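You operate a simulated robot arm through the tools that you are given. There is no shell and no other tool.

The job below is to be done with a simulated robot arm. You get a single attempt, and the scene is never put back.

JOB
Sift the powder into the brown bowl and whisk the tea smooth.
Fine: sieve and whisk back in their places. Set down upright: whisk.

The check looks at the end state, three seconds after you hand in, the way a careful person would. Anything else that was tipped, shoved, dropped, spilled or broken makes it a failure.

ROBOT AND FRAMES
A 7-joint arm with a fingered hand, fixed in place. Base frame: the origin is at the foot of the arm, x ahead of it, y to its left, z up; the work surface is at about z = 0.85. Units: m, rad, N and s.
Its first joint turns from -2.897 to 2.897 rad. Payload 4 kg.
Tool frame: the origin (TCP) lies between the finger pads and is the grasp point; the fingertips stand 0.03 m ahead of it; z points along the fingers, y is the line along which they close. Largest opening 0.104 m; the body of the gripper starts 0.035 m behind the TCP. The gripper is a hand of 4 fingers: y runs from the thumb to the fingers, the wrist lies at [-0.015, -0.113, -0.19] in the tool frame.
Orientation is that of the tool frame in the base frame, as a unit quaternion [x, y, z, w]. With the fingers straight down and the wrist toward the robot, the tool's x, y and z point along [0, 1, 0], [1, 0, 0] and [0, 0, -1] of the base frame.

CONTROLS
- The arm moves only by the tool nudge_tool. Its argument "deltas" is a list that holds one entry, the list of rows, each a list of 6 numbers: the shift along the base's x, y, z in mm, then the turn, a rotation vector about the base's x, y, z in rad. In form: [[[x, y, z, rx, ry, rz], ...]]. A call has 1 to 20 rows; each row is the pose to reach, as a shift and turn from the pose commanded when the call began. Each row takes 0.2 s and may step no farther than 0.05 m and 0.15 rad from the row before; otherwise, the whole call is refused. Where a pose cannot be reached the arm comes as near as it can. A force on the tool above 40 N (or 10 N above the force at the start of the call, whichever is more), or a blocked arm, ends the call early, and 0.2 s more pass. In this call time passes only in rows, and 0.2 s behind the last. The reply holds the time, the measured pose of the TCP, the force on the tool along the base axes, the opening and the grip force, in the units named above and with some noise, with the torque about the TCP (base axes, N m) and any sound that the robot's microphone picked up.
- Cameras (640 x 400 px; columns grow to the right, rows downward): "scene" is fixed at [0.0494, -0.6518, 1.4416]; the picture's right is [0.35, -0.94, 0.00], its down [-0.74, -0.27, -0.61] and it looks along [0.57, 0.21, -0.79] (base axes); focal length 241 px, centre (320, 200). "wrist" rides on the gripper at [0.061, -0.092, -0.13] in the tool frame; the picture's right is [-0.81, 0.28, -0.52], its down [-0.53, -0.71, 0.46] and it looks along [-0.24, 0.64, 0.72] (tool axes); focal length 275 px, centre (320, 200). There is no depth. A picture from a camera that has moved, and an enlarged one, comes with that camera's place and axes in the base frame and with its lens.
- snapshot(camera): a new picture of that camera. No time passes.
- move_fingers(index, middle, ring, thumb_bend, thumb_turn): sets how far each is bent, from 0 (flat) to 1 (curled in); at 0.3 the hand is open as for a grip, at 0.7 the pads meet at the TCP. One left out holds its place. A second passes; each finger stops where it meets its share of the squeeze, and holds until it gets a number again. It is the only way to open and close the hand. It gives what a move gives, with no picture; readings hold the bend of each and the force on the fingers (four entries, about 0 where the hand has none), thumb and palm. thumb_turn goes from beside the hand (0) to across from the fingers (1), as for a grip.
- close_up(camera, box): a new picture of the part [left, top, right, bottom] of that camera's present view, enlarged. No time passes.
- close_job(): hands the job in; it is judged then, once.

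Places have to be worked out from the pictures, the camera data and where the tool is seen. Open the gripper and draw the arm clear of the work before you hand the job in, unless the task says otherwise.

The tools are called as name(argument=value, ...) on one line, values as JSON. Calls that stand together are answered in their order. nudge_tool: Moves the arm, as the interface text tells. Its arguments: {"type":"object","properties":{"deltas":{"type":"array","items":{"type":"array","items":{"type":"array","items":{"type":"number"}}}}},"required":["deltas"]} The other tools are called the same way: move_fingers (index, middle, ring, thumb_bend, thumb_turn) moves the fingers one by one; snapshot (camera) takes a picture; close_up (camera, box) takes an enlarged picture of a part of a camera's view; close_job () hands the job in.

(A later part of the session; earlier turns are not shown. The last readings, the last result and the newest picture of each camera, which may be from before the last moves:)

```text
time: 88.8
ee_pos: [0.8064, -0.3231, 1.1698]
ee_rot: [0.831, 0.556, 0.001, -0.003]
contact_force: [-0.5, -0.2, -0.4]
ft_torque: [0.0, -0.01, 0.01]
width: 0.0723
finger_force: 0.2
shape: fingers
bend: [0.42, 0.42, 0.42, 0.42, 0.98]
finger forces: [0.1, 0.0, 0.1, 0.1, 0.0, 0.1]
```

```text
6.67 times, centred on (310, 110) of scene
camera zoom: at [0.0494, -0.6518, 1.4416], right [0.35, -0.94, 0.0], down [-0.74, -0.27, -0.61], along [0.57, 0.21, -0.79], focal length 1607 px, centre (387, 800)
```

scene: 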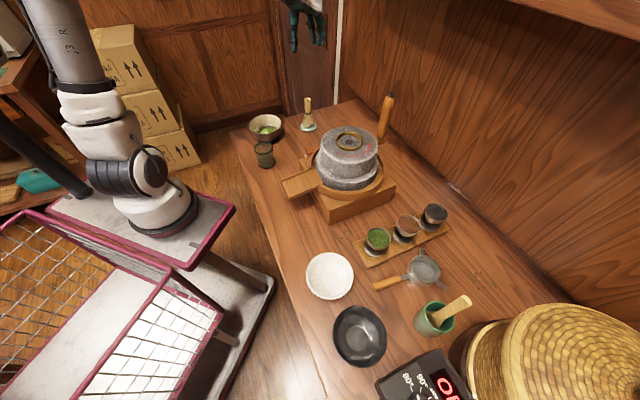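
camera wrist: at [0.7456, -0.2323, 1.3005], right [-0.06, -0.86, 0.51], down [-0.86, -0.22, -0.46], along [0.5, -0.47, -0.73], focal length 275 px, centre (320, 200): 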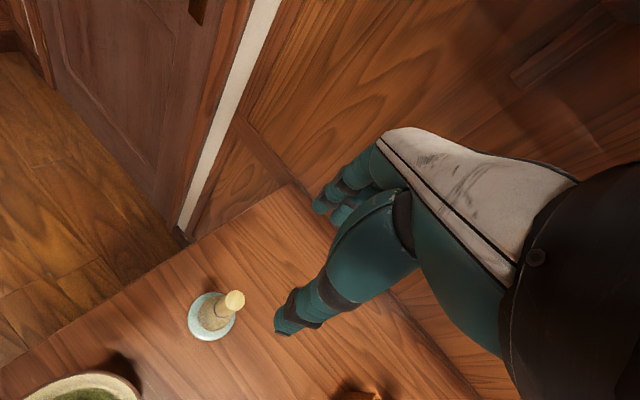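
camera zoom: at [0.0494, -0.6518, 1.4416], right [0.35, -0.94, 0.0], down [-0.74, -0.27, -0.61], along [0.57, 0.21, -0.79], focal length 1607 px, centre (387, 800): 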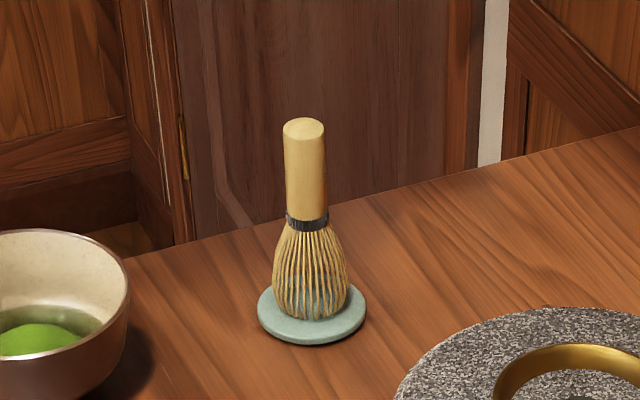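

Whisk: axis at (0.808, -0.323), top z=0.970, handle from 0.916 to 0.970, diameter 23 mm. I align so the handle sits between index and middle opposite the thumb, and descend to TCP z≈0.985 first.

nudge_tool(deltas=[[[2, 3, -25, 0, 0, 0], [4, 5, -60, 0, 0, 0], [4, 5, -95, 0, 0, 0], [4, 5, -130, 0, 0, 0], [4, 5, -160, 0, 0, 0], [4, 5, -178, 0, 0, 0], [4, 5, -185, 0, 0, 0]]])

close_up(camera="wrist", box=[180, 140, 420, 340])

close_up(camera="scene", box=[250, 50, 360, 140])

```text
time: 90.4
ee_pos: [0.8126, -0.3191, 0.9846]
ee_rot: [0.832, 0.555, 0.001, -0.002]
contact_force: [-0.4, 0.6, -0.1]
ft_torque: [-0.01, -0.01, 0.02]
width: 0.0723
finger_force: 0.1
shape: fingers
bend: [0.42, 0.42, 0.42, 0.42, 0.98]
finger forces: [0.0, 0.0, 0.1, 0.1, 0.1, 0.1]
```

```text
2.00 times, centred on (300, 240) of wrist
camera zoom: at [0.7511, -0.2279, 1.1157], right [-0.06, -0.86, 0.51], down [-0.86, -0.22, -0.46], along [0.5, -0.47, -0.73], focal length 551 px, centre (360, 120)
```

zoom: 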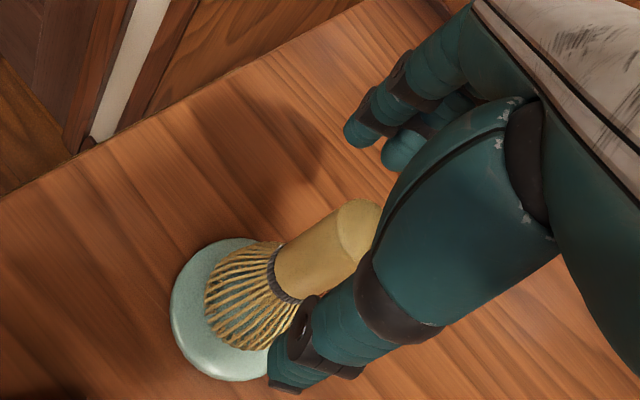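

```text
4.44 times, centred on (305, 95) of scene
camera zoom: at [0.0494, -0.6518, 1.4416], right [0.35, -0.94, 0.0], down [-0.74, -0.27, -0.61], along [0.57, 0.21, -0.79], focal length 1071 px, centre (387, 667)
```

zoom: 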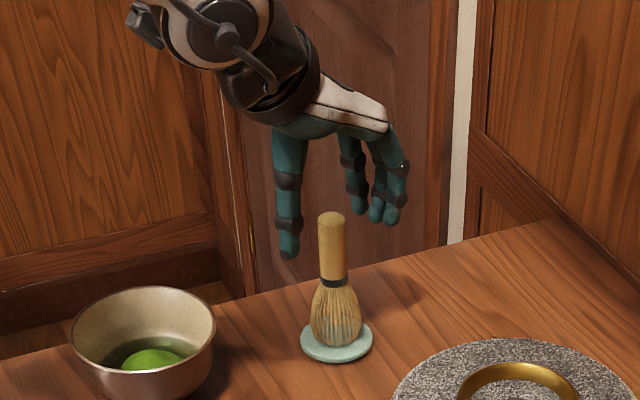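

The whisk handle sits within 3 mm of the grasp centre. I correct that and descend to TCP z≈0.950.

nudge_tool(deltas=[[[-2, 1, -10, 0, 0, 0], [-3, 1, -20, 0, 0, 0], [-3, 1, -29, 0, 0, 0], [-3, 1, -35, 0, 0, 0]]])

move_fingers(index=0.57, middle=0.57, ring=0.57, thumb_bend=0.57)

close_up(camera="wrist", box=[180, 140, 420, 340])

close_up(camera="scene", box=[250, 50, 360, 140])

```text
time: 91.4
ee_pos: [0.8076, -0.3196, 0.9493]
ee_rot: [0.831, 0.556, 0.001, -0.001]
contact_force: [-0.4, -0.2, -0.6]
ft_torque: [-0.01, 0.0, 0.0]
width: 0.0725
finger_force: 0.1
shape: fingers
bend: [0.42, 0.42, 0.42, 0.42, 0.98]
finger forces: [0.0, 0.1, 0.0, 0.0, 0.0, 0.1]
```

```text
time: 92.4
ee_pos: [0.8091, -0.3193, 0.9494]
ee_rot: [0.831, 0.556, 0.001, -0.001]
contact_force: [-0.8, -0.3, 0.1]
ft_torque: [0.03, 0.0, 0.04]
width: 0.037
finger_force: 0.1
shape: fingers
bend: [0.56, 0.56, 0.56, 0.56, 0.98]
finger forces: [0.1, 0.0, 0.1, 0.0, 0.0, 0.1]
```

```text
2.00 times, centred on (300, 240) of wrist
camera zoom: at [0.7473, -0.2284, 1.0808], right [-0.06, -0.86, 0.51], down [-0.86, -0.22, -0.46], along [0.5, -0.47, -0.73], focal length 551 px, centre (360, 120)
```

zoom: 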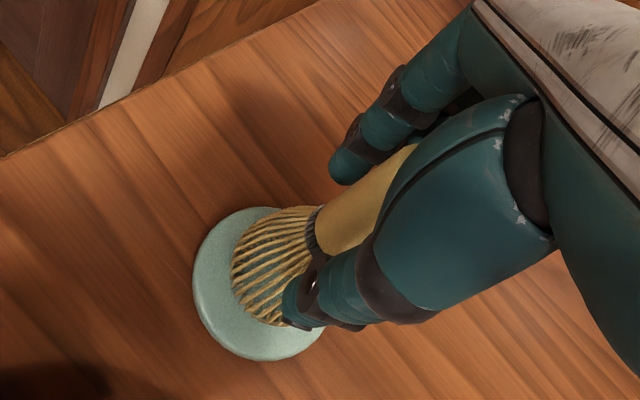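

```text
4.44 times, centred on (305, 95) of scene
camera zoom: at [0.0494, -0.6518, 1.4416], right [0.35, -0.94, 0.0], down [-0.74, -0.27, -0.61], along [0.57, 0.21, -0.79], focal length 1071 px, centre (387, 667)
```

zoom: 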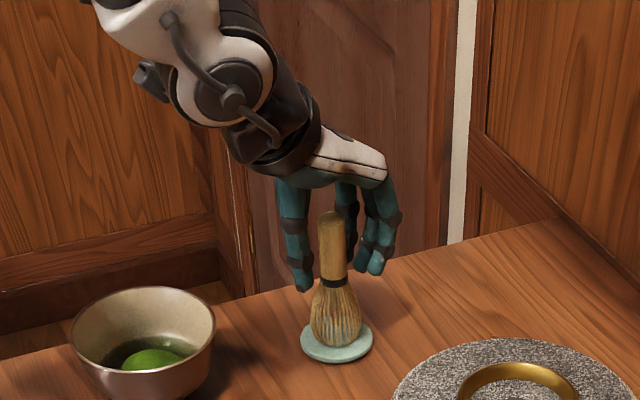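

The whisk handle is between thumb and fingers, gap 37 mm vs 23 mm handle. I close gently to contact.

move_fingers(index=0.64, middle=0.64, ring=0.62, thumb_bend=0.64)

close_up(camera="wrist", box=[180, 140, 420, 340])

close_up(camera="scene", box=[270, 80, 350, 140])

```text
time: 93.4
ee_pos: [0.8081, -0.3193, 0.9495]
ee_rot: [0.831, 0.556, 0.001, -0.002]
contact_force: [0.5, -0.6, 0.1]
ft_torque: [-0.02, 0.0, -0.01]
width: 0.0176
finger_force: 0.2
shape: fingers
bend: [0.63, 0.64, 0.62, 0.63, 0.98]
finger forces: [0.2, 0.0, 0.0, 0.0, 0.3, 0.1]
```

```text
2.00 times, centred on (300, 240) of wrist
camera zoom: at [0.7473, -0.2284, 1.0808], right [-0.06, -0.86, 0.51], down [-0.86, -0.22, -0.46], along [0.5, -0.47, -0.73], focal length 551 px, centre (360, 120)
```

zoom: 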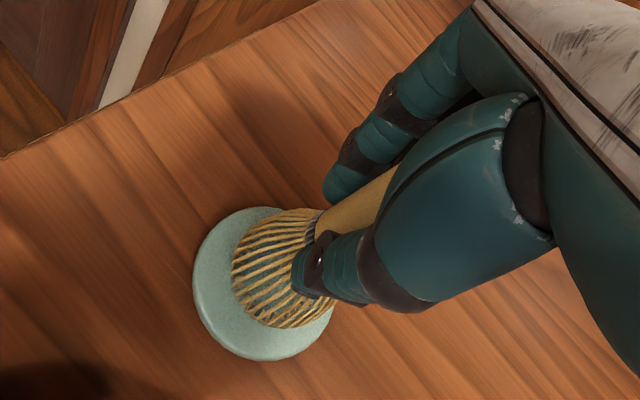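

```text
6.67 times, centred on (310, 110) of scene
camera zoom: at [0.0494, -0.6518, 1.4416], right [0.35, -0.94, 0.0], down [-0.74, -0.27, -0.61], along [0.57, 0.21, -0.79], focal length 1607 px, centre (387, 800)
```

zoom: 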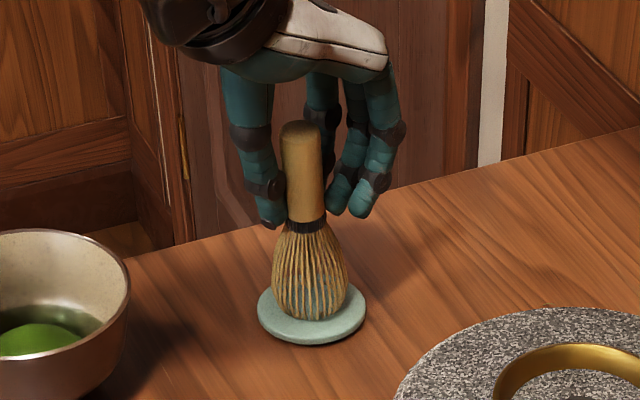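

The fingers just touch the handle on both sides and the whisk still stands upright. I squeeze with index, middle and thumb.

move_fingers(index=0.78, middle=0.78, ring=0.66, thumb_bend=0.76)

close_up(camera="wrist", box=[180, 140, 420, 340])

close_up(camera="scene", box=[270, 80, 350, 140])

```text
time: 94.4
ee_pos: [0.8082, -0.3195, 0.9498]
ee_rot: [0.831, 0.556, 0.002, -0.002]
contact_force: [-0.2, 0.0, 0.1]
ft_torque: [0.0, -0.02, 0.0]
width: 0.0113
finger_force: 14.4
shape: fingers
bend: [0.72, 0.71, 0.66, 0.66, 0.94]
finger forces: [7.4, 7.7, 0.1, 0.1, 13.4, 0.0]
```

```text
2.00 times, centred on (300, 240) of wrist
camera zoom: at [0.7473, -0.2284, 1.0808], right [-0.06, -0.86, 0.51], down [-0.86, -0.22, -0.46], along [0.5, -0.47, -0.73], focal length 551 px, centre (360, 120)
```

zoom: 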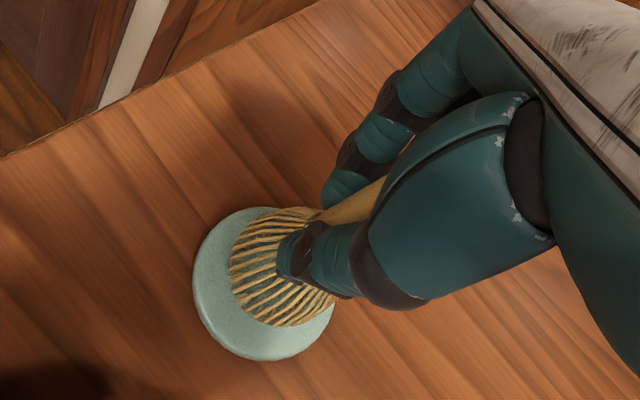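

```text
6.67 times, centred on (310, 110) of scene
camera zoom: at [0.0494, -0.6518, 1.4416], right [0.35, -0.94, 0.0], down [-0.74, -0.27, -0.61], along [0.57, 0.21, -0.79], focal length 1607 px, centre (387, 800)
```

zoom: 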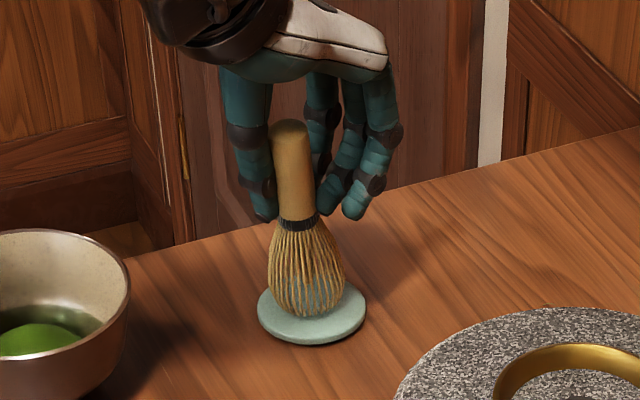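

Grip is 14 N with balanced forces; the whisk leans only a few degrees. I lift it 30 mm and check it hangs steady.

nudge_tool(deltas=[[[0, 0, 4, 0, 0, 0], [0, 0, 10, 0, 0, 0], [0, 0, 18, 0, 0, 0], [0, 0, 26, 0, 0, 0], [0, 0, 30, 0, 0, 0]]])

close_up(camera="wrist", box=[180, 140, 420, 340])

close_up(camera="scene", box=[270, 80, 350, 140])

```text
time: 95.6
ee_pos: [0.8075, -0.3176, 0.981]
ee_rot: [0.831, 0.556, 0.0, -0.001]
contact_force: [0.8, -0.6, -1.0]
ft_torque: [-0.02, -0.03, 0.0]
width: 0.0113
finger_force: 14.6
shape: fingers
bend: [0.72, 0.71, 0.66, 0.66, 0.94]
finger forces: [7.5, 7.8, 0.0, 0.0, 13.4, 0.1]
```

```text
2.00 times, centred on (300, 240) of wrist
camera zoom: at [0.7477, -0.2266, 1.1119], right [-0.05, -0.86, 0.51], down [-0.86, -0.22, -0.46], along [0.5, -0.47, -0.73], focal length 551 px, centre (360, 120)
```

zoom: 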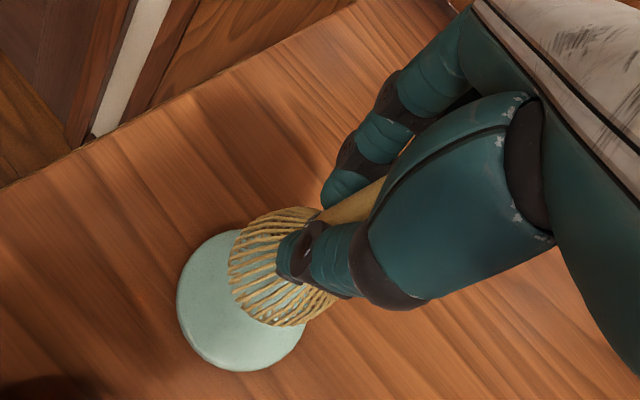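

```text
6.67 times, centred on (310, 110) of scene
camera zoom: at [0.0494, -0.6518, 1.4416], right [0.35, -0.94, 0.0], down [-0.74, -0.27, -0.61], along [0.57, 0.21, -0.79], focal length 1607 px, centre (387, 800)
```

zoom: 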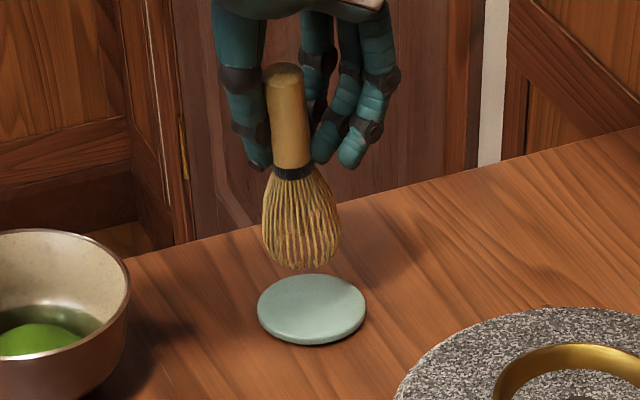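

The whisk is held firmly and its stand stayed put. I carry it up and over to the centre of the brown bowl.

nudge_tool(deltas=[[[0, 0, 20, 0, 0, 0], [0, 0, 50, 0, 0, 0], [-5, 6, 75, 0, 0, 0], [-20, 22, 80, 0, 0, 0], [-42, 46, 80, 0, 0, 0], [-64, 70, 80, 0, 0, 0], [-86, 94, 80, 0, 0, 0], [-103, 113, 80, 0, 0, 0], [-110, 121, 80, 0, 0, 0]]])

snapshot(camera="wrist")

close_up(camera="scene", box=[200, 50, 340, 160])

```text
time: 97.6
ee_pos: [0.6989, -0.1985, 1.0579]
ee_rot: [0.831, 0.556, 0.001, -0.002]
contact_force: [-1.3, 0.3, 0.3]
ft_torque: [0.04, 0.01, 0.01]
width: 0.0107
finger_force: 14.7
shape: fingers
bend: [0.72, 0.71, 0.66, 0.67, 0.94]
finger forces: [7.4, 8.2, 0.0, 0.1, 13.4, 0.0]
```

```text
taken
camera wrist: at [0.638, -0.1067, 1.1899], right [-0.06, -0.86, 0.51], down [-0.86, -0.22, -0.46], along [0.5, -0.47, -0.73], focal length 275 px, centre (320, 200)
```

wrist: 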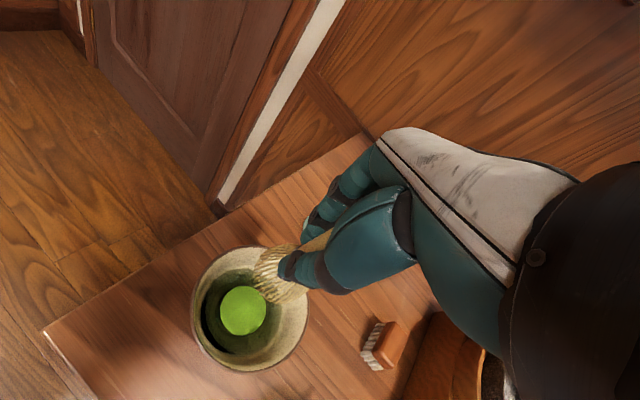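

```text
3.64 times, centred on (270, 105) of scene
camera zoom: at [0.0494, -0.6518, 1.4416], right [0.35, -0.94, 0.0], down [-0.74, -0.27, -0.61], along [0.57, 0.21, -0.79], focal length 876 px, centre (502, 546)
```

zoom: 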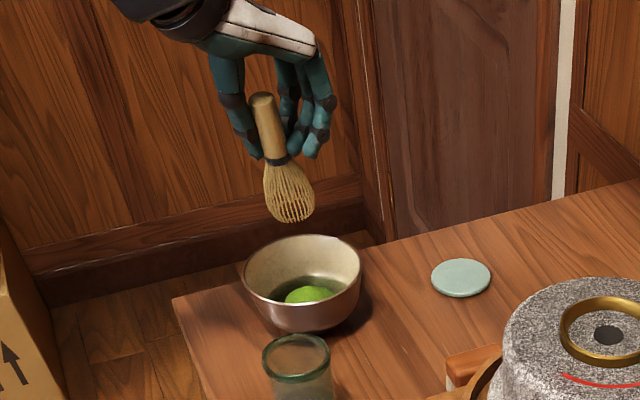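

The whisk hangs vertical and is practically centred over the bowl. I lower it into the bowl, first to TCP z≈0.975 (tips near 0.885), watching force.

nudge_tool(deltas=[[[-2, -2, -12, 0, 0, 0], [-4, -3, -28, 0, 0, 0], [-4, -3, -44, 0, 0, 0], [-4, -3, -60, 0, 0, 0], [-4, -3, -74, 0, 0, 0], [-4, -3, -82, 0, 0, 0]]])

close_up(camera="wrist", box=[160, 180, 380, 380])

close_up(camera="scene", box=[220, 70, 320, 160])

```text
time: 99.0
ee_pos: [0.6937, -0.1999, 0.9766]
ee_rot: [0.832, 0.555, 0.002, -0.001]
contact_force: [-0.4, 0.0, -0.2]
ft_torque: [-0.01, 0.02, -0.01]
width: 0.0106
finger_force: 14.4
shape: fingers
bend: [0.72, 0.72, 0.66, 0.67, 0.94]
finger forces: [7.3, 8.4, 0.0, 0.0, 13.3, 0.0]
```

```text
2.00 times, centred on (270, 280) of wrist
camera zoom: at [0.6336, -0.1087, 1.1085], right [-0.06, -0.86, 0.51], down [-0.86, -0.22, -0.46], along [0.5, -0.47, -0.73], focal length 551 px, centre (420, 40)
```

zoom: 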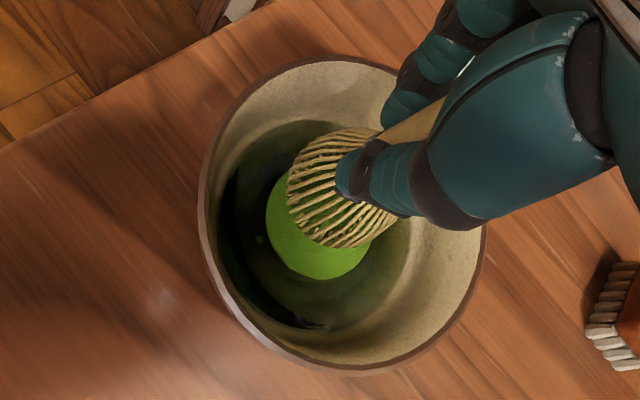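

```text
4.44 times, centred on (270, 115) of scene
camera zoom: at [0.0494, -0.6518, 1.4416], right [0.35, -0.94, 0.0], down [-0.74, -0.27, -0.61], along [0.57, 0.21, -0.79], focal length 1071 px, centre (542, 578)
```

zoom: 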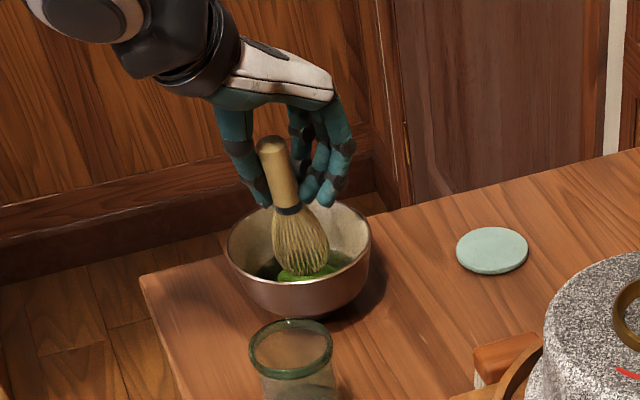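

The whisk is just above the mound; the bowl's tea centre is about 1 cm toward (-x) of the whisk. I shift (-9, -3) mm and lower further in small steps, watching the force for bottom contact.

nudge_tool(deltas=[[[-5, -2, 0, 0, 0, 0], [-9, -3, -2, 0, 0, 0], [-9, -3, -5, 0, 0, 0], [-9, -3, -8, 0, 0, 0], [-9, -3, -11, 0, 0, 0], [-9, -3, -14, 0, 0, 0]]])

close_up(camera="wrist", box=[160, 180, 380, 380])

close_up(camera="scene", box=[220, 70, 320, 160])

```text
time: 100.4
ee_pos: [0.6846, -0.2016, 0.9638]
ee_rot: [0.831, 0.556, 0.001, -0.002]
contact_force: [-1.0, 0.5, -1.3]
ft_torque: [-0.02, -0.01, -0.01]
width: 0.0104
finger_force: 14.4
shape: fingers
bend: [0.72, 0.72, 0.66, 0.67, 0.94]
finger forces: [7.2, 8.4, 0.0, 0.0, 13.3, 0.0]
```

```text
2.00 times, centred on (270, 280) of wrist
camera zoom: at [0.6241, -0.1109, 1.0948], right [-0.06, -0.86, 0.51], down [-0.86, -0.22, -0.46], along [0.5, -0.47, -0.73], focal length 551 px, centre (420, 40)
```

zoom: 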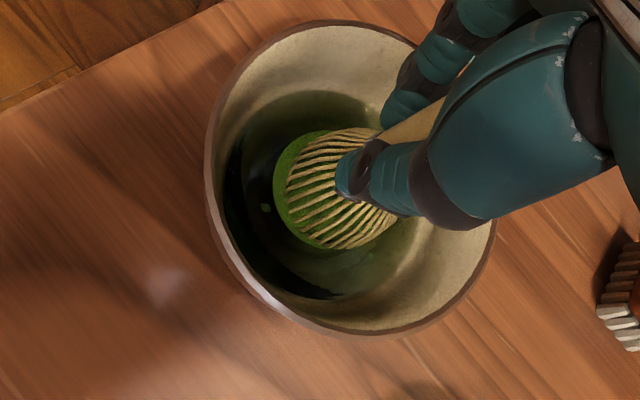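

```text
4.44 times, centred on (270, 115) of scene
camera zoom: at [0.0494, -0.6518, 1.4416], right [0.35, -0.94, 0.0], down [-0.74, -0.27, -0.61], along [0.57, 0.21, -0.79], focal length 1071 px, centre (542, 578)
```

zoom: 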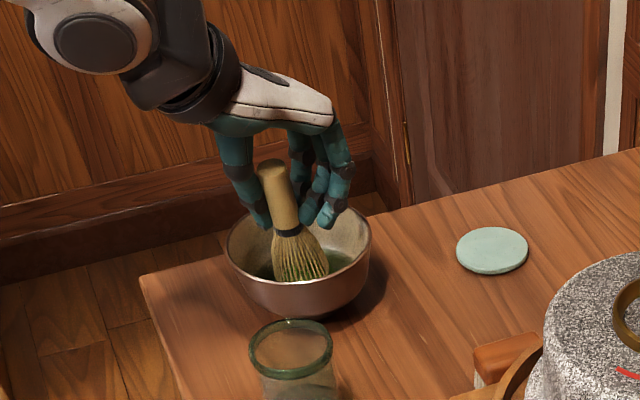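

Whisk tips are now at the mound/tea surface. I lower another 6 mm.

nudge_tool(deltas=[[[0, 0, -2, 0, 0, 0], [0, 0, -4, 0, 0, 0], [0, 0, -6, 0, 0, 0]]])

close_up(camera="wrist", box=[160, 180, 380, 380])

close_up(camera="scene", box=[235, 90, 305, 150])

```text
time: 101.2
ee_pos: [0.6834, -0.2027, 0.9587]
ee_rot: [0.832, 0.555, 0.0, -0.002]
contact_force: [0.5, 0.1, -0.3]
ft_torque: [0.01, 0.02, 0.01]
width: 0.0106
finger_force: 14.4
shape: fingers
bend: [0.72, 0.72, 0.66, 0.67, 0.94]
finger forces: [7.2, 8.5, 0.0, 0.0, 13.3, 0.0]
```

```text
2.00 times, centred on (270, 280) of wrist
camera zoom: at [0.6234, -0.1118, 1.0893], right [-0.06, -0.86, 0.51], down [-0.86, -0.22, -0.46], along [0.5, -0.47, -0.73], focal length 551 px, centre (420, 40)
```

zoom: 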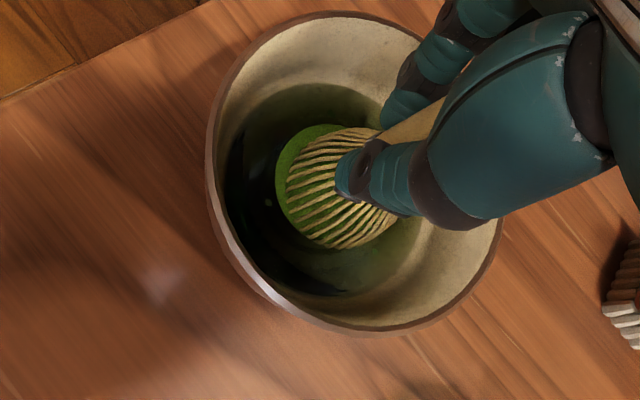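

```text
6.67 times, centred on (270, 120) of scene
camera zoom: at [0.0494, -0.6518, 1.4416], right [0.35, -0.94, 0.0], down [-0.74, -0.27, -0.61], along [0.57, 0.21, -0.79], focal length 1607 px, centre (653, 733)
```

zoom: 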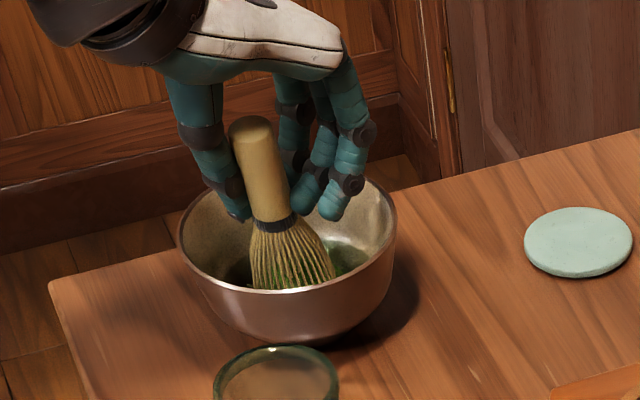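

The whisk is in the tea with no bottom contact. I start whisking with small back-and-forth strokes (±10 mm) and check forces.

nudge_tool(deltas=[[[4, 6, 0, 0, 0, 0], [4, -6, 0, 0, 0, 0], [4, 10, 0, 0, 0, 0], [4, -9, 0, 0, 0, 0], [4, 11, 0, 0, 0, 0], [4, -10, 0, 0, 0, 0], [4, 11, 0, 0, 0, 0], [4, -10, 0, 0, 0, 0], [4, 11, 0, 0, 0, 0], [4, -10, 0, 0, 0, 0], [4, 0, 0, 0, 0, 0]]])

close_up(camera="wrist", box=[160, 180, 380, 380])

close_up(camera="scene", box=[235, 90, 305, 150])

```text
time: 103.6
ee_pos: [0.6903, -0.202, 0.9567]
ee_rot: [0.831, 0.556, 0.0, -0.002]
contact_force: [-0.3, 0.0, -1.1]
ft_torque: [0.0, -0.02, 0.03]
width: 0.0108
finger_force: 14.4
shape: fingers
bend: [0.72, 0.72, 0.66, 0.67, 0.94]
finger forces: [7.1, 8.6, 0.1, 0.1, 13.2, 0.0]
```

```text
2.00 times, centred on (270, 280) of wrist
camera zoom: at [0.6287, -0.1113, 1.0876], right [-0.06, -0.86, 0.51], down [-0.86, -0.22, -0.46], along [0.5, -0.47, -0.73], focal length 551 px, centre (420, 40)
```

zoom: 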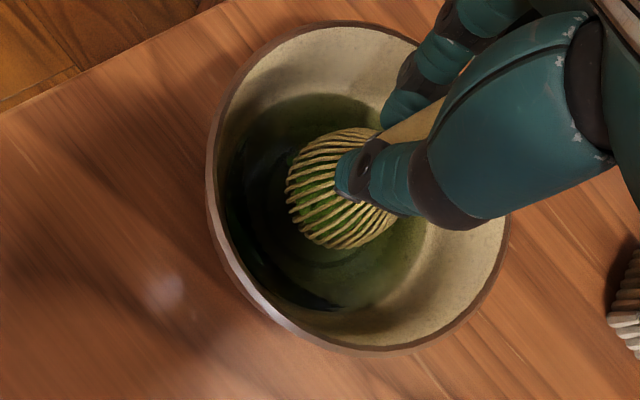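

```text
6.67 times, centred on (270, 120) of scene
camera zoom: at [0.0494, -0.6518, 1.4416], right [0.35, -0.94, 0.0], down [-0.74, -0.27, -0.61], along [0.57, 0.21, -0.79], focal length 1607 px, centre (653, 733)
```

zoom: 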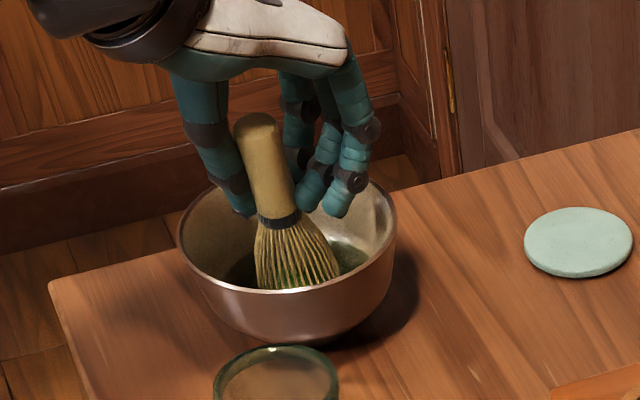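

The mound is already dissolving and the bowl has not moved. I whisk with larger zigzag strokes across the tea.

nudge_tool(deltas=[[[-6, 12, -1, 0, 0, 0], [-6, -13, -1, 0, 0, 0], [-4, 15, -1, 0, 0, 0], [-4, -15, -1, 0, 0, 0], [-2, 16, -1, 0, 0, 0], [-2, -16, -1, 0, 0, 0], [0, 16, -1, 0, 0, 0], [0, -16, -1, 0, 0, 0], [2, 16, -1, 0, 0, 0], [2, -16, -1, 0, 0, 0], [4, 15, -1, 0, 0, 0], [4, -15, -1, 0, 0, 0], [6, 13, -1, 0, 0, 0], [6, -13, -1, 0, 0, 0], [3, 15, -1, 0, 0, 0], [3, -15, -1, 0, 0, 0], [0, 16, -1, 0, 0, 0], [0, -16, -1, 0, 0, 0], [-3, 14, -1, 0, 0, 0], [0, 0, -1, 0, 0, 0]]])

close_up(camera="wrist", box=[160, 180, 380, 380])

close_up(camera="scene", box=[235, 90, 305, 150])

```text
time: 107.8
ee_pos: [0.6902, -0.2023, 0.9566]
ee_rot: [0.832, 0.555, 0.001, -0.001]
contact_force: [0.6, -0.3, 0.1]
ft_torque: [-0.02, -0.01, 0.02]
width: 0.0104
finger_force: 14.7
shape: fingers
bend: [0.72, 0.72, 0.66, 0.67, 0.94]
finger forces: [6.8, 8.7, 0.1, 0.0, 13.3, 0.1]
```

```text
2.00 times, centred on (270, 280) of wrist
camera zoom: at [0.629, -0.1108, 1.0875], right [-0.06, -0.86, 0.51], down [-0.86, -0.22, -0.46], along [0.5, -0.47, -0.73], focal length 551 px, centre (420, 40)
```

zoom: 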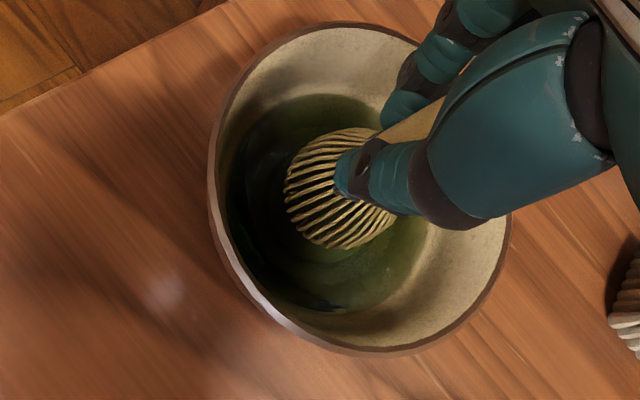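

```text
6.67 times, centred on (270, 120) of scene
camera zoom: at [0.0494, -0.6518, 1.4416], right [0.35, -0.94, 0.0], down [-0.74, -0.27, -0.61], along [0.57, 0.21, -0.79], focal length 1607 px, centre (653, 733)
```

zoom: 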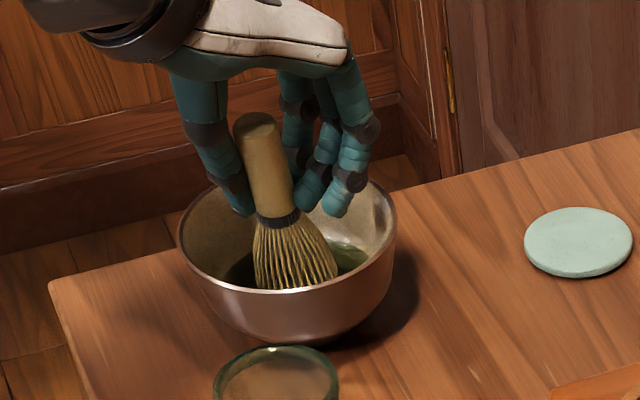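

The powder mound is gone from view. I keep whisking with zigzags along x and some circling to be thorough.

nudge_tool(deltas=[[[12, -4, -1, 0, 0, 0], [-12, -4, -1, 0, 0, 0], [13, -2, -1, 0, 0, 0], [-14, -2, -1, 0, 0, 0], [14, 0, -1, 0, 0, 0], [-14, 0, -1, 0, 0, 0], [14, 2, -1, 0, 0, 0], [-14, 2, -1, 0, 0, 0], [13, 4, -1, 0, 0, 0], [-12, 4, -1, 0, 0, 0], [0, 15, -1, 0, 0, 0], [13, 0, -1, 0, 0, 0], [0, -15, -1, 0, 0, 0], [-13, 0, -1, 0, 0, 0], [0, 15, -1, 0, 0, 0], [13, 0, -1, 0, 0, 0], [0, -15, -1, 0, 0, 0], [-13, 0, -1, 0, 0, 0], [0, 14, -1, 0, 0, 0], [0, 0, -1, 0, 0, 0]]])

nudge_tool(deltas=[[[0, 15, 0, 0, 0, 0], [0, -15, 0, 0, 0, 0], [2, 16, 0, 0, 0, 0], [2, -16, 0, 0, 0, 0], [4, 16, 0, 0, 0, 0], [4, -16, 0, 0, 0, 0], [2, 16, 0, 0, 0, 0], [2, -16, 0, 0, 0, 0], [0, 16, 0, 0, 0, 0], [0, -16, 0, 0, 0, 0], [-3, 16, 0, 0, 0, 0], [-3, -16, 0, 0, 0, 0], [-5, 15, 0, 0, 0, 0], [-5, -15, 0, 0, 0, 0], [-2, 16, 0, 0, 0, 0], [-2, -16, 0, 0, 0, 0], [0, 16, 0, 0, 0, 0], [0, -16, 0, 0, 0, 0], [0, 12, 0, 0, 0, 0], [0, 0, 0, 0, 0, 0]]])

nudge_tool(deltas=[[[0, 0, 10, 0, 0, 0], [0, 0, 25, 0, 0, 0], [0, 0, 45, 0, 0, 0], [0, 0, 60, 0, 0, 0]]])

close_up(camera="wrist", box=[160, 180, 380, 380])

close_up(camera="scene", box=[235, 90, 305, 150])

```text
time: 112.0
ee_pos: [0.6912, -0.2019, 0.9566]
ee_rot: [0.832, 0.555, 0.0, -0.003]
contact_force: [-0.3, -0.3, -0.3]
ft_torque: [-0.01, -0.02, 0.0]
width: 0.0101
finger_force: 14.3
shape: fingers
bend: [0.72, 0.72, 0.66, 0.67, 0.94]
finger forces: [6.7, 8.9, 0.0, 0.0, 13.2, 0.0]
```

```text
time: 116.2
ee_pos: [0.6897, -0.2023, 0.955]
ee_rot: [0.831, 0.557, 0.002, -0.001]
contact_force: [0.0, -0.1, -0.5]
ft_torque: [-0.01, 0.0, -0.02]
width: 0.0098
finger_force: 14.5
shape: fingers
bend: [0.72, 0.72, 0.66, 0.67, 0.94]
finger forces: [6.5, 9.3, 0.0, 0.0, 13.3, 0.0]
```

```text
time: 117.2
ee_pos: [0.6915, -0.2024, 1.017]
ee_rot: [0.831, 0.556, 0.002, -0.001]
contact_force: [-0.7, -0.3, -0.1]
ft_torque: [0.03, -0.02, 0.01]
width: 0.0092
finger_force: 14.5
shape: fingers
bend: [0.72, 0.72, 0.66, 0.68, 0.94]
finger forces: [6.3, 9.4, 0.0, 0.1, 13.3, 0.1]
```

```text
2.00 times, centred on (270, 280) of wrist
camera zoom: at [0.6297, -0.1113, 1.1481], right [-0.06, -0.86, 0.51], down [-0.86, -0.22, -0.46], along [0.5, -0.47, -0.73], focal length 551 px, centre (420, 40)
```

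zoom: 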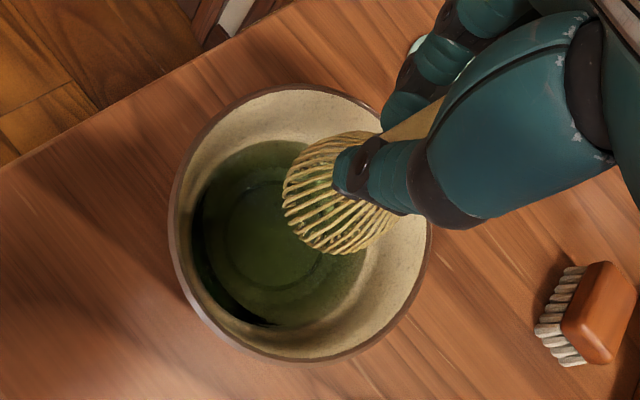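

```text
6.67 times, centred on (270, 120) of scene
camera zoom: at [0.0494, -0.6518, 1.4416], right [0.35, -0.94, 0.0], down [-0.74, -0.27, -0.61], along [0.57, 0.21, -0.79], focal length 1607 px, centre (653, 733)
```

zoom: 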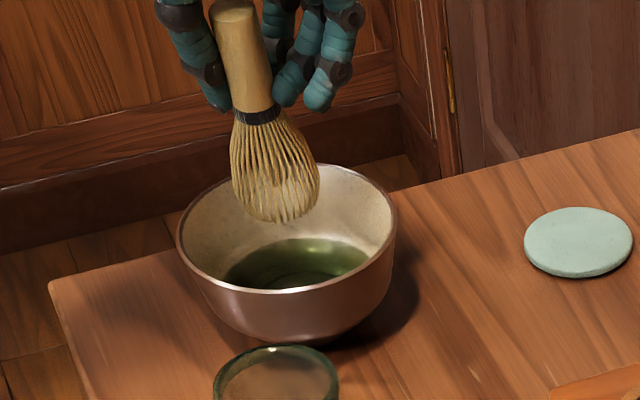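

The tea now looks uniform, with no mound or clumps. I zoom closer to be sure.

close_up(camera="wrist", box=[190, 240, 300, 350])

close_up(camera="scene", box=[245, 105, 300, 150])

```text
3.64 times, centred on (245, 295) of wrist
camera zoom: at [0.6297, -0.1113, 1.1481], right [-0.06, -0.86, 0.51], down [-0.86, -0.22, -0.46], along [0.5, -0.47, -0.73], focal length 1001 px, centre (593, -146)
```

zoom: 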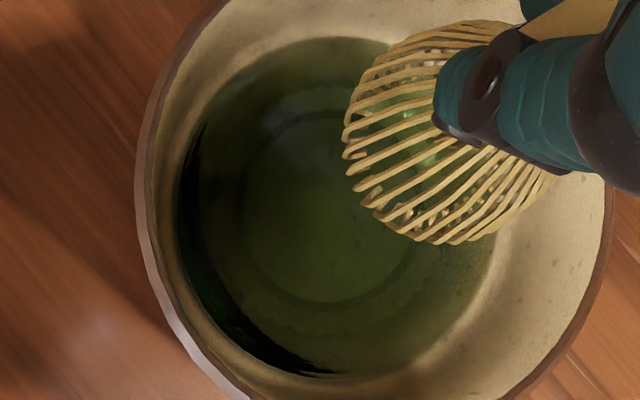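

```text
8.89 times, centred on (272, 128) of scene
camera zoom: at [0.0494, -0.6518, 1.4416], right [0.35, -0.94, 0.0], down [-0.74, -0.27, -0.61], along [0.57, 0.21, -0.79], focal length 2142 px, centre (742, 844)
```

zoom: 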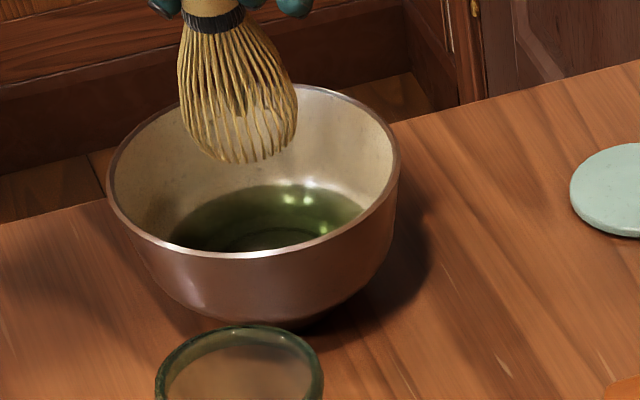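

The tea is uniform and clear of clumps; the bright dots are lamp reflections. For safety I do one more round of whisking, then lift out again.

nudge_tool(deltas=[[[-2, 0, -20, 0, 0, 0], [-3, 0, -42, 0, 0, 0], [-3, 0, -58, 0, 0, 0], [-3, 0, -62, 0, 0, 0], [-3, 14, -62, 0, 0, 0], [-3, -14, -62, 0, 0, 0], [-1, 16, -62, 0, 0, 0], [-1, -16, -62, 0, 0, 0], [1, 16, -62, 0, 0, 0], [1, -16, -62, 0, 0, 0], [-5, 15, -62, 0, 0, 0], [-5, -15, -62, 0, 0, 0], [-8, 14, -62, 0, 0, 0], [-8, -14, -62, 0, 0, 0], [-14, 0, -62, 0, 0, 0], [10, 0, -62, 0, 0, 0], [-14, 0, -62, 0, 0, 0], [10, 0, -62, 0, 0, 0], [-14, 0, -62, 0, 0, 0], [-2, 0, -62, 0, 0, 0]]])

nudge_tool(deltas=[[[0, 0, 6, 0, 0, 0], [0, 0, 18, 0, 0, 0], [0, 0, 36, 0, 0, 0], [0, 0, 60, 0, 0, 0], [0, 0, 85, 0, 0, 0], [0, 0, 100, 0, 0, 0]]])

snapshot(camera="wrist")

close_up(camera="scene", box=[220, 50, 340, 150])

```text
time: 121.4
ee_pos: [0.6879, -0.2019, 0.9552]
ee_rot: [0.832, 0.554, 0.002, -0.002]
contact_force: [0.1, -0.2, -0.8]
ft_torque: [-0.01, 0.03, -0.01]
width: 0.0092
finger_force: 14.9
shape: fingers
bend: [0.72, 0.72, 0.66, 0.68, 0.93]
finger forces: [6.3, 10.1, 0.0, 0.0, 13.3, 0.1]
```

```text
time: 122.8
ee_pos: [0.686, -0.2039, 1.0545]
ee_rot: [0.831, 0.556, 0.001, -0.002]
contact_force: [-0.4, 0.0, -1.1]
ft_torque: [0.01, -0.01, 0.01]
width: 0.0087
finger_force: 14.6
shape: fingers
bend: [0.72, 0.72, 0.66, 0.68, 0.93]
finger forces: [6.0, 9.9, 0.0, 0.0, 13.3, 0.0]
out of reach, approached as far as the arm can: row 4
```

```text
taken
camera wrist: at [0.6255, -0.1119, 1.1861], right [-0.06, -0.86, 0.51], down [-0.86, -0.22, -0.46], along [0.5, -0.47, -0.73], focal length 275 px, centre (320, 200)
```

wrist: 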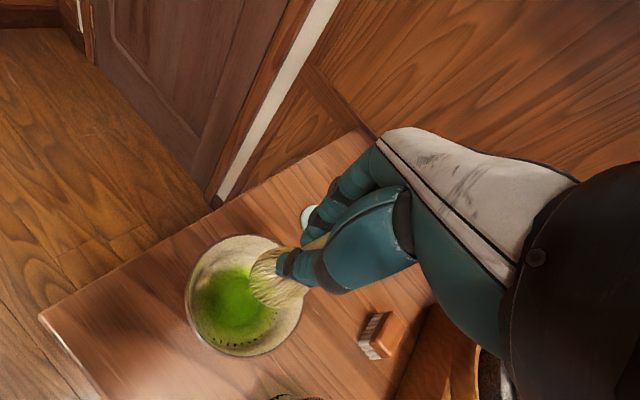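

```text
4.00 times, centred on (280, 100) of scene
camera zoom: at [0.0494, -0.6518, 1.4416], right [0.35, -0.94, 0.0], down [-0.74, -0.27, -0.61], along [0.57, 0.21, -0.79], focal length 964 px, centre (480, 600)
```

zoom: 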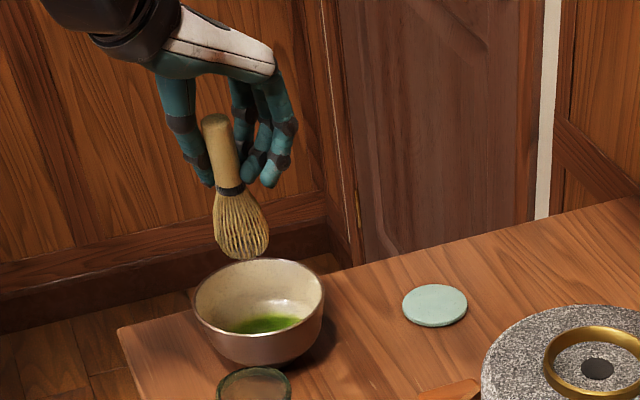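

The last round turned the tea bright green, so there was still something to whisk. I zoom in on it.

close_up(camera="wrist", box=[180, 225, 310, 365])

close_up(camera="scene", box=[262, 108, 306, 145])

```text
2.86 times, centred on (245, 295) of wrist
camera zoom: at [0.6255, -0.1119, 1.1861], right [-0.06, -0.86, 0.51], down [-0.86, -0.22, -0.46], along [0.5, -0.47, -0.73], focal length 786 px, centre (534, -71)
```

zoom: 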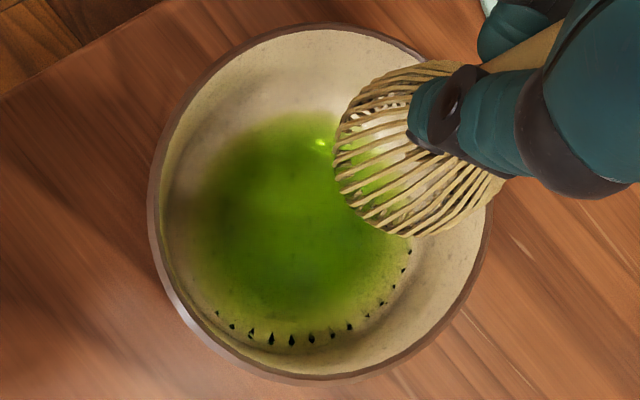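

```text
10.81 times, centred on (284, 126) of scene
camera zoom: at [0.0494, -0.6518, 1.4416], right [0.35, -0.94, 0.0], down [-0.74, -0.27, -0.61], along [0.57, 0.21, -0.79], focal length 2605 px, centre (709, 995)
```

zoom: 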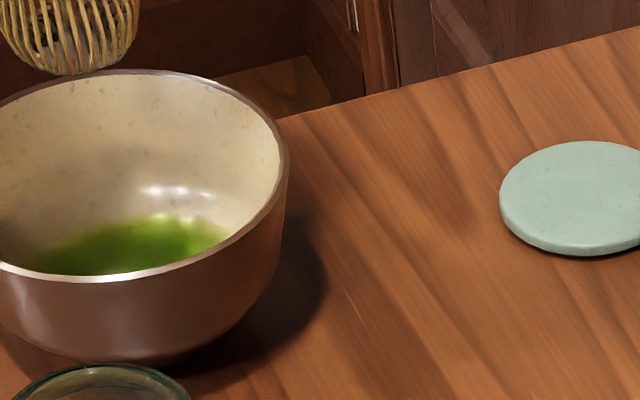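

The tea is now an even bright green without lumps. I carry the whisk back above its stand.

nudge_tool(deltas=[[[4, -4, 4, 0, 0, 0], [16, -15, 5, 0, 0, 0], [36, -34, 5, 0, 0, 0], [56, -53, 5, 0, 0, 0], [76, -72, 5, 0, 0, 0], [96, -91, 5, 0, 0, 0], [112, -106, 5, 0, 0, 0], [120, -114, 5, 0, 0, 0], [122, -116, 5, 0, 0, 0]]])

snapshot(camera="wrist")

close_up(camera="scene", box=[260, 60, 360, 150])

```text
time: 124.8
ee_pos: [0.8077, -0.3176, 1.0591]
ee_rot: [0.832, 0.555, 0.001, -0.002]
contact_force: [0.3, 0.3, -0.1]
ft_torque: [0.02, -0.03, -0.01]
width: 0.0089
finger_force: 14.5
shape: fingers
bend: [0.72, 0.72, 0.66, 0.68, 0.93]
finger forces: [6.0, 9.7, 0.0, 0.0, 13.2, 0.0]
```

```text
taken
camera wrist: at [0.7478, -0.227, 1.1894], right [-0.06, -0.86, 0.51], down [-0.86, -0.22, -0.46], along [0.5, -0.47, -0.73], focal length 275 px, centre (320, 200)
```

wrist: 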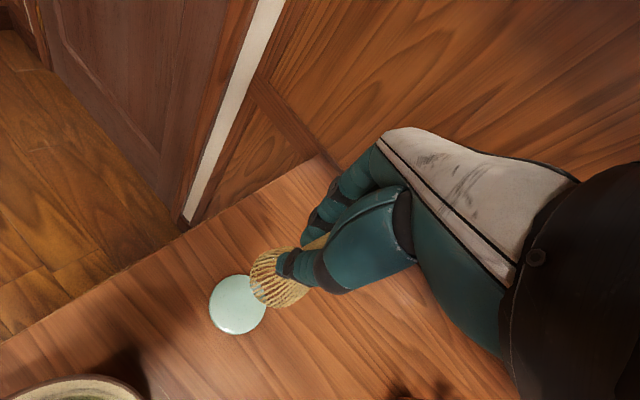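

```text
4.44 times, centred on (310, 105) of scene
camera zoom: at [0.0494, -0.6518, 1.4416], right [0.35, -0.94, 0.0], down [-0.74, -0.27, -0.61], along [0.57, 0.21, -0.79], focal length 1071 px, centre (364, 622)
```

zoom: 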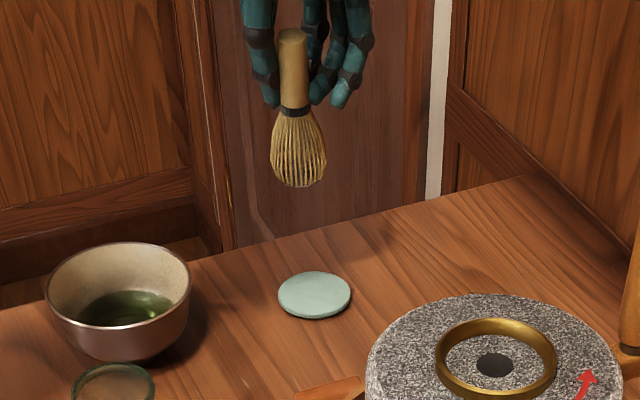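

In this view the tea looks dark again, so I zoom in on the bowl to see its state.

close_up(camera="scene", box=[262, 105, 310, 145])

close_up(camera="wrist", box=[0, 320, 160, 400])

```text
10.00 times, centred on (286, 125) of scene
camera zoom: at [0.0494, -0.6518, 1.4416], right [0.35, -0.94, 0.0], down [-0.74, -0.27, -0.61], along [0.57, 0.21, -0.79], focal length 2410 px, centre (660, 950)
```

zoom: 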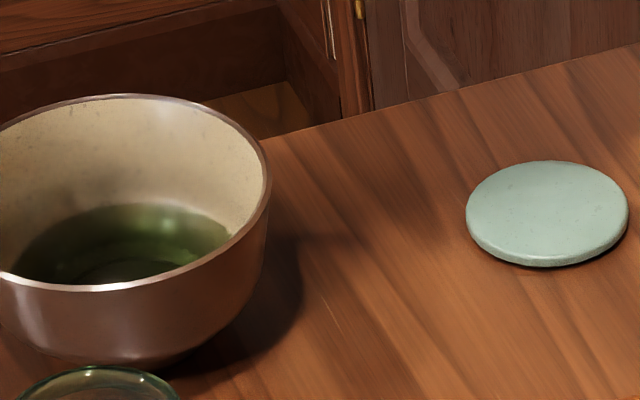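

```text
4.00 times, centred on (80, 360) of wrist
camera zoom: at [0.7478, -0.227, 1.1894], right [-0.06, -0.86, 0.51], down [-0.86, -0.22, -0.46], along [0.5, -0.47, -0.73], focal length 1101 px, centre (1280, -440)
```

zoom: 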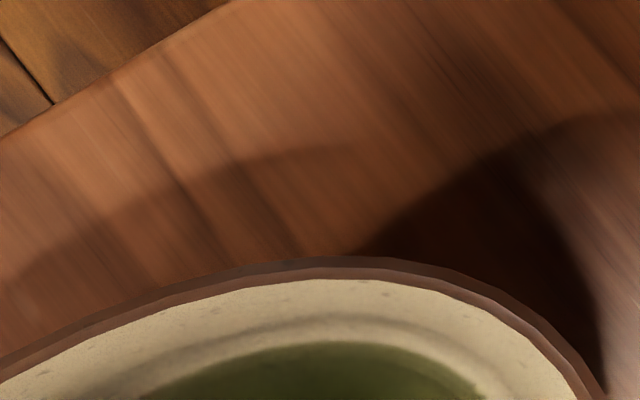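

The tea looks uniformly green but I want an unobstructed close look before putting the whisk away, so I move sideways a little to bring the bowl into the wrist view.

nudge_tool(deltas=[[[-8, 8, 10, 0, 0, 0], [-25, 25, 25, 0, 0, 0], [-45, 42, 40, 0, 0, 0], [-60, 55, 50, 0, 0, 0]]])

snapshot(camera="wrist")

close_up(camera="wrist", box=[60, 260, 240, 400])

close_up(camera="scene", box=[244, 105, 300, 145])

```text
time: 125.8
ee_pos: [0.7498, -0.2625, 1.1098]
ee_rot: [0.831, 0.556, 0.001, -0.001]
contact_force: [0.2, 0.0, -1.2]
ft_torque: [0.02, 0.01, 0.0]
width: 0.0088
finger_force: 14.5
shape: fingers
bend: [0.72, 0.72, 0.66, 0.68, 0.93]
finger forces: [6.0, 9.9, 0.0, 0.0, 13.3, 0.1]
```

```text
taken
camera wrist: at [0.6891, -0.1715, 1.2405], right [-0.06, -0.86, 0.51], down [-0.86, -0.22, -0.46], along [0.5, -0.47, -0.73], focal length 275 px, centre (320, 200)
```

wrist: 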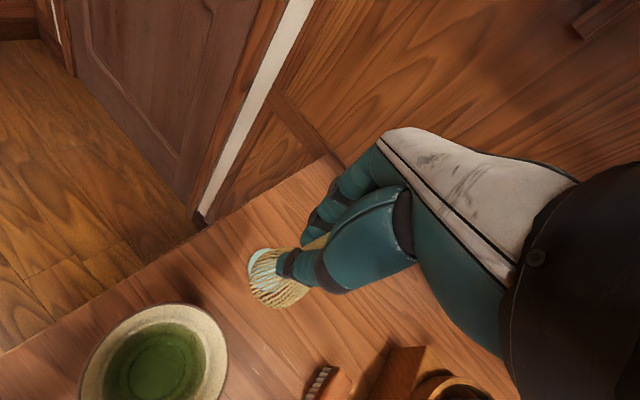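

```text
2.86 times, centred on (150, 330) of wrist
camera zoom: at [0.6891, -0.1715, 1.2405], right [-0.06, -0.86, 0.51], down [-0.86, -0.22, -0.46], along [0.5, -0.47, -0.73], focal length 786 px, centre (806, -171)
```

zoom: 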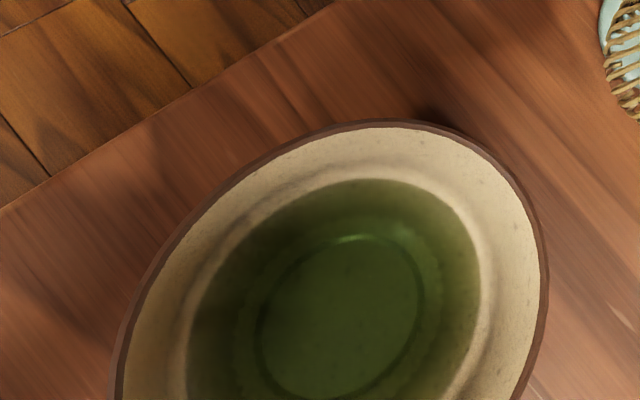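

```text
10.00 times, centred on (272, 125) of scene
camera zoom: at [0.0494, -0.6518, 1.4416], right [0.35, -0.94, 0.0], down [-0.74, -0.27, -0.61], along [0.57, 0.21, -0.79], focal length 2410 px, centre (800, 950)
```

zoom: 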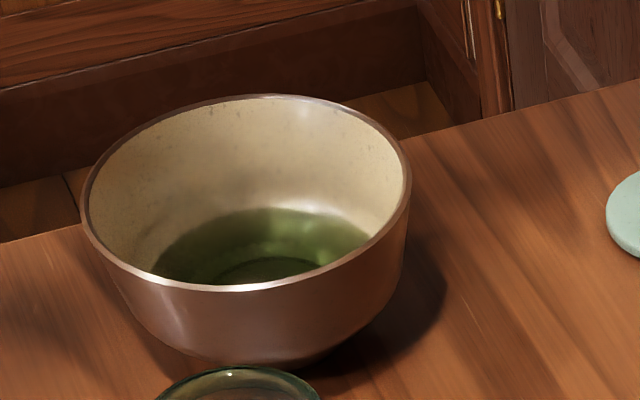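

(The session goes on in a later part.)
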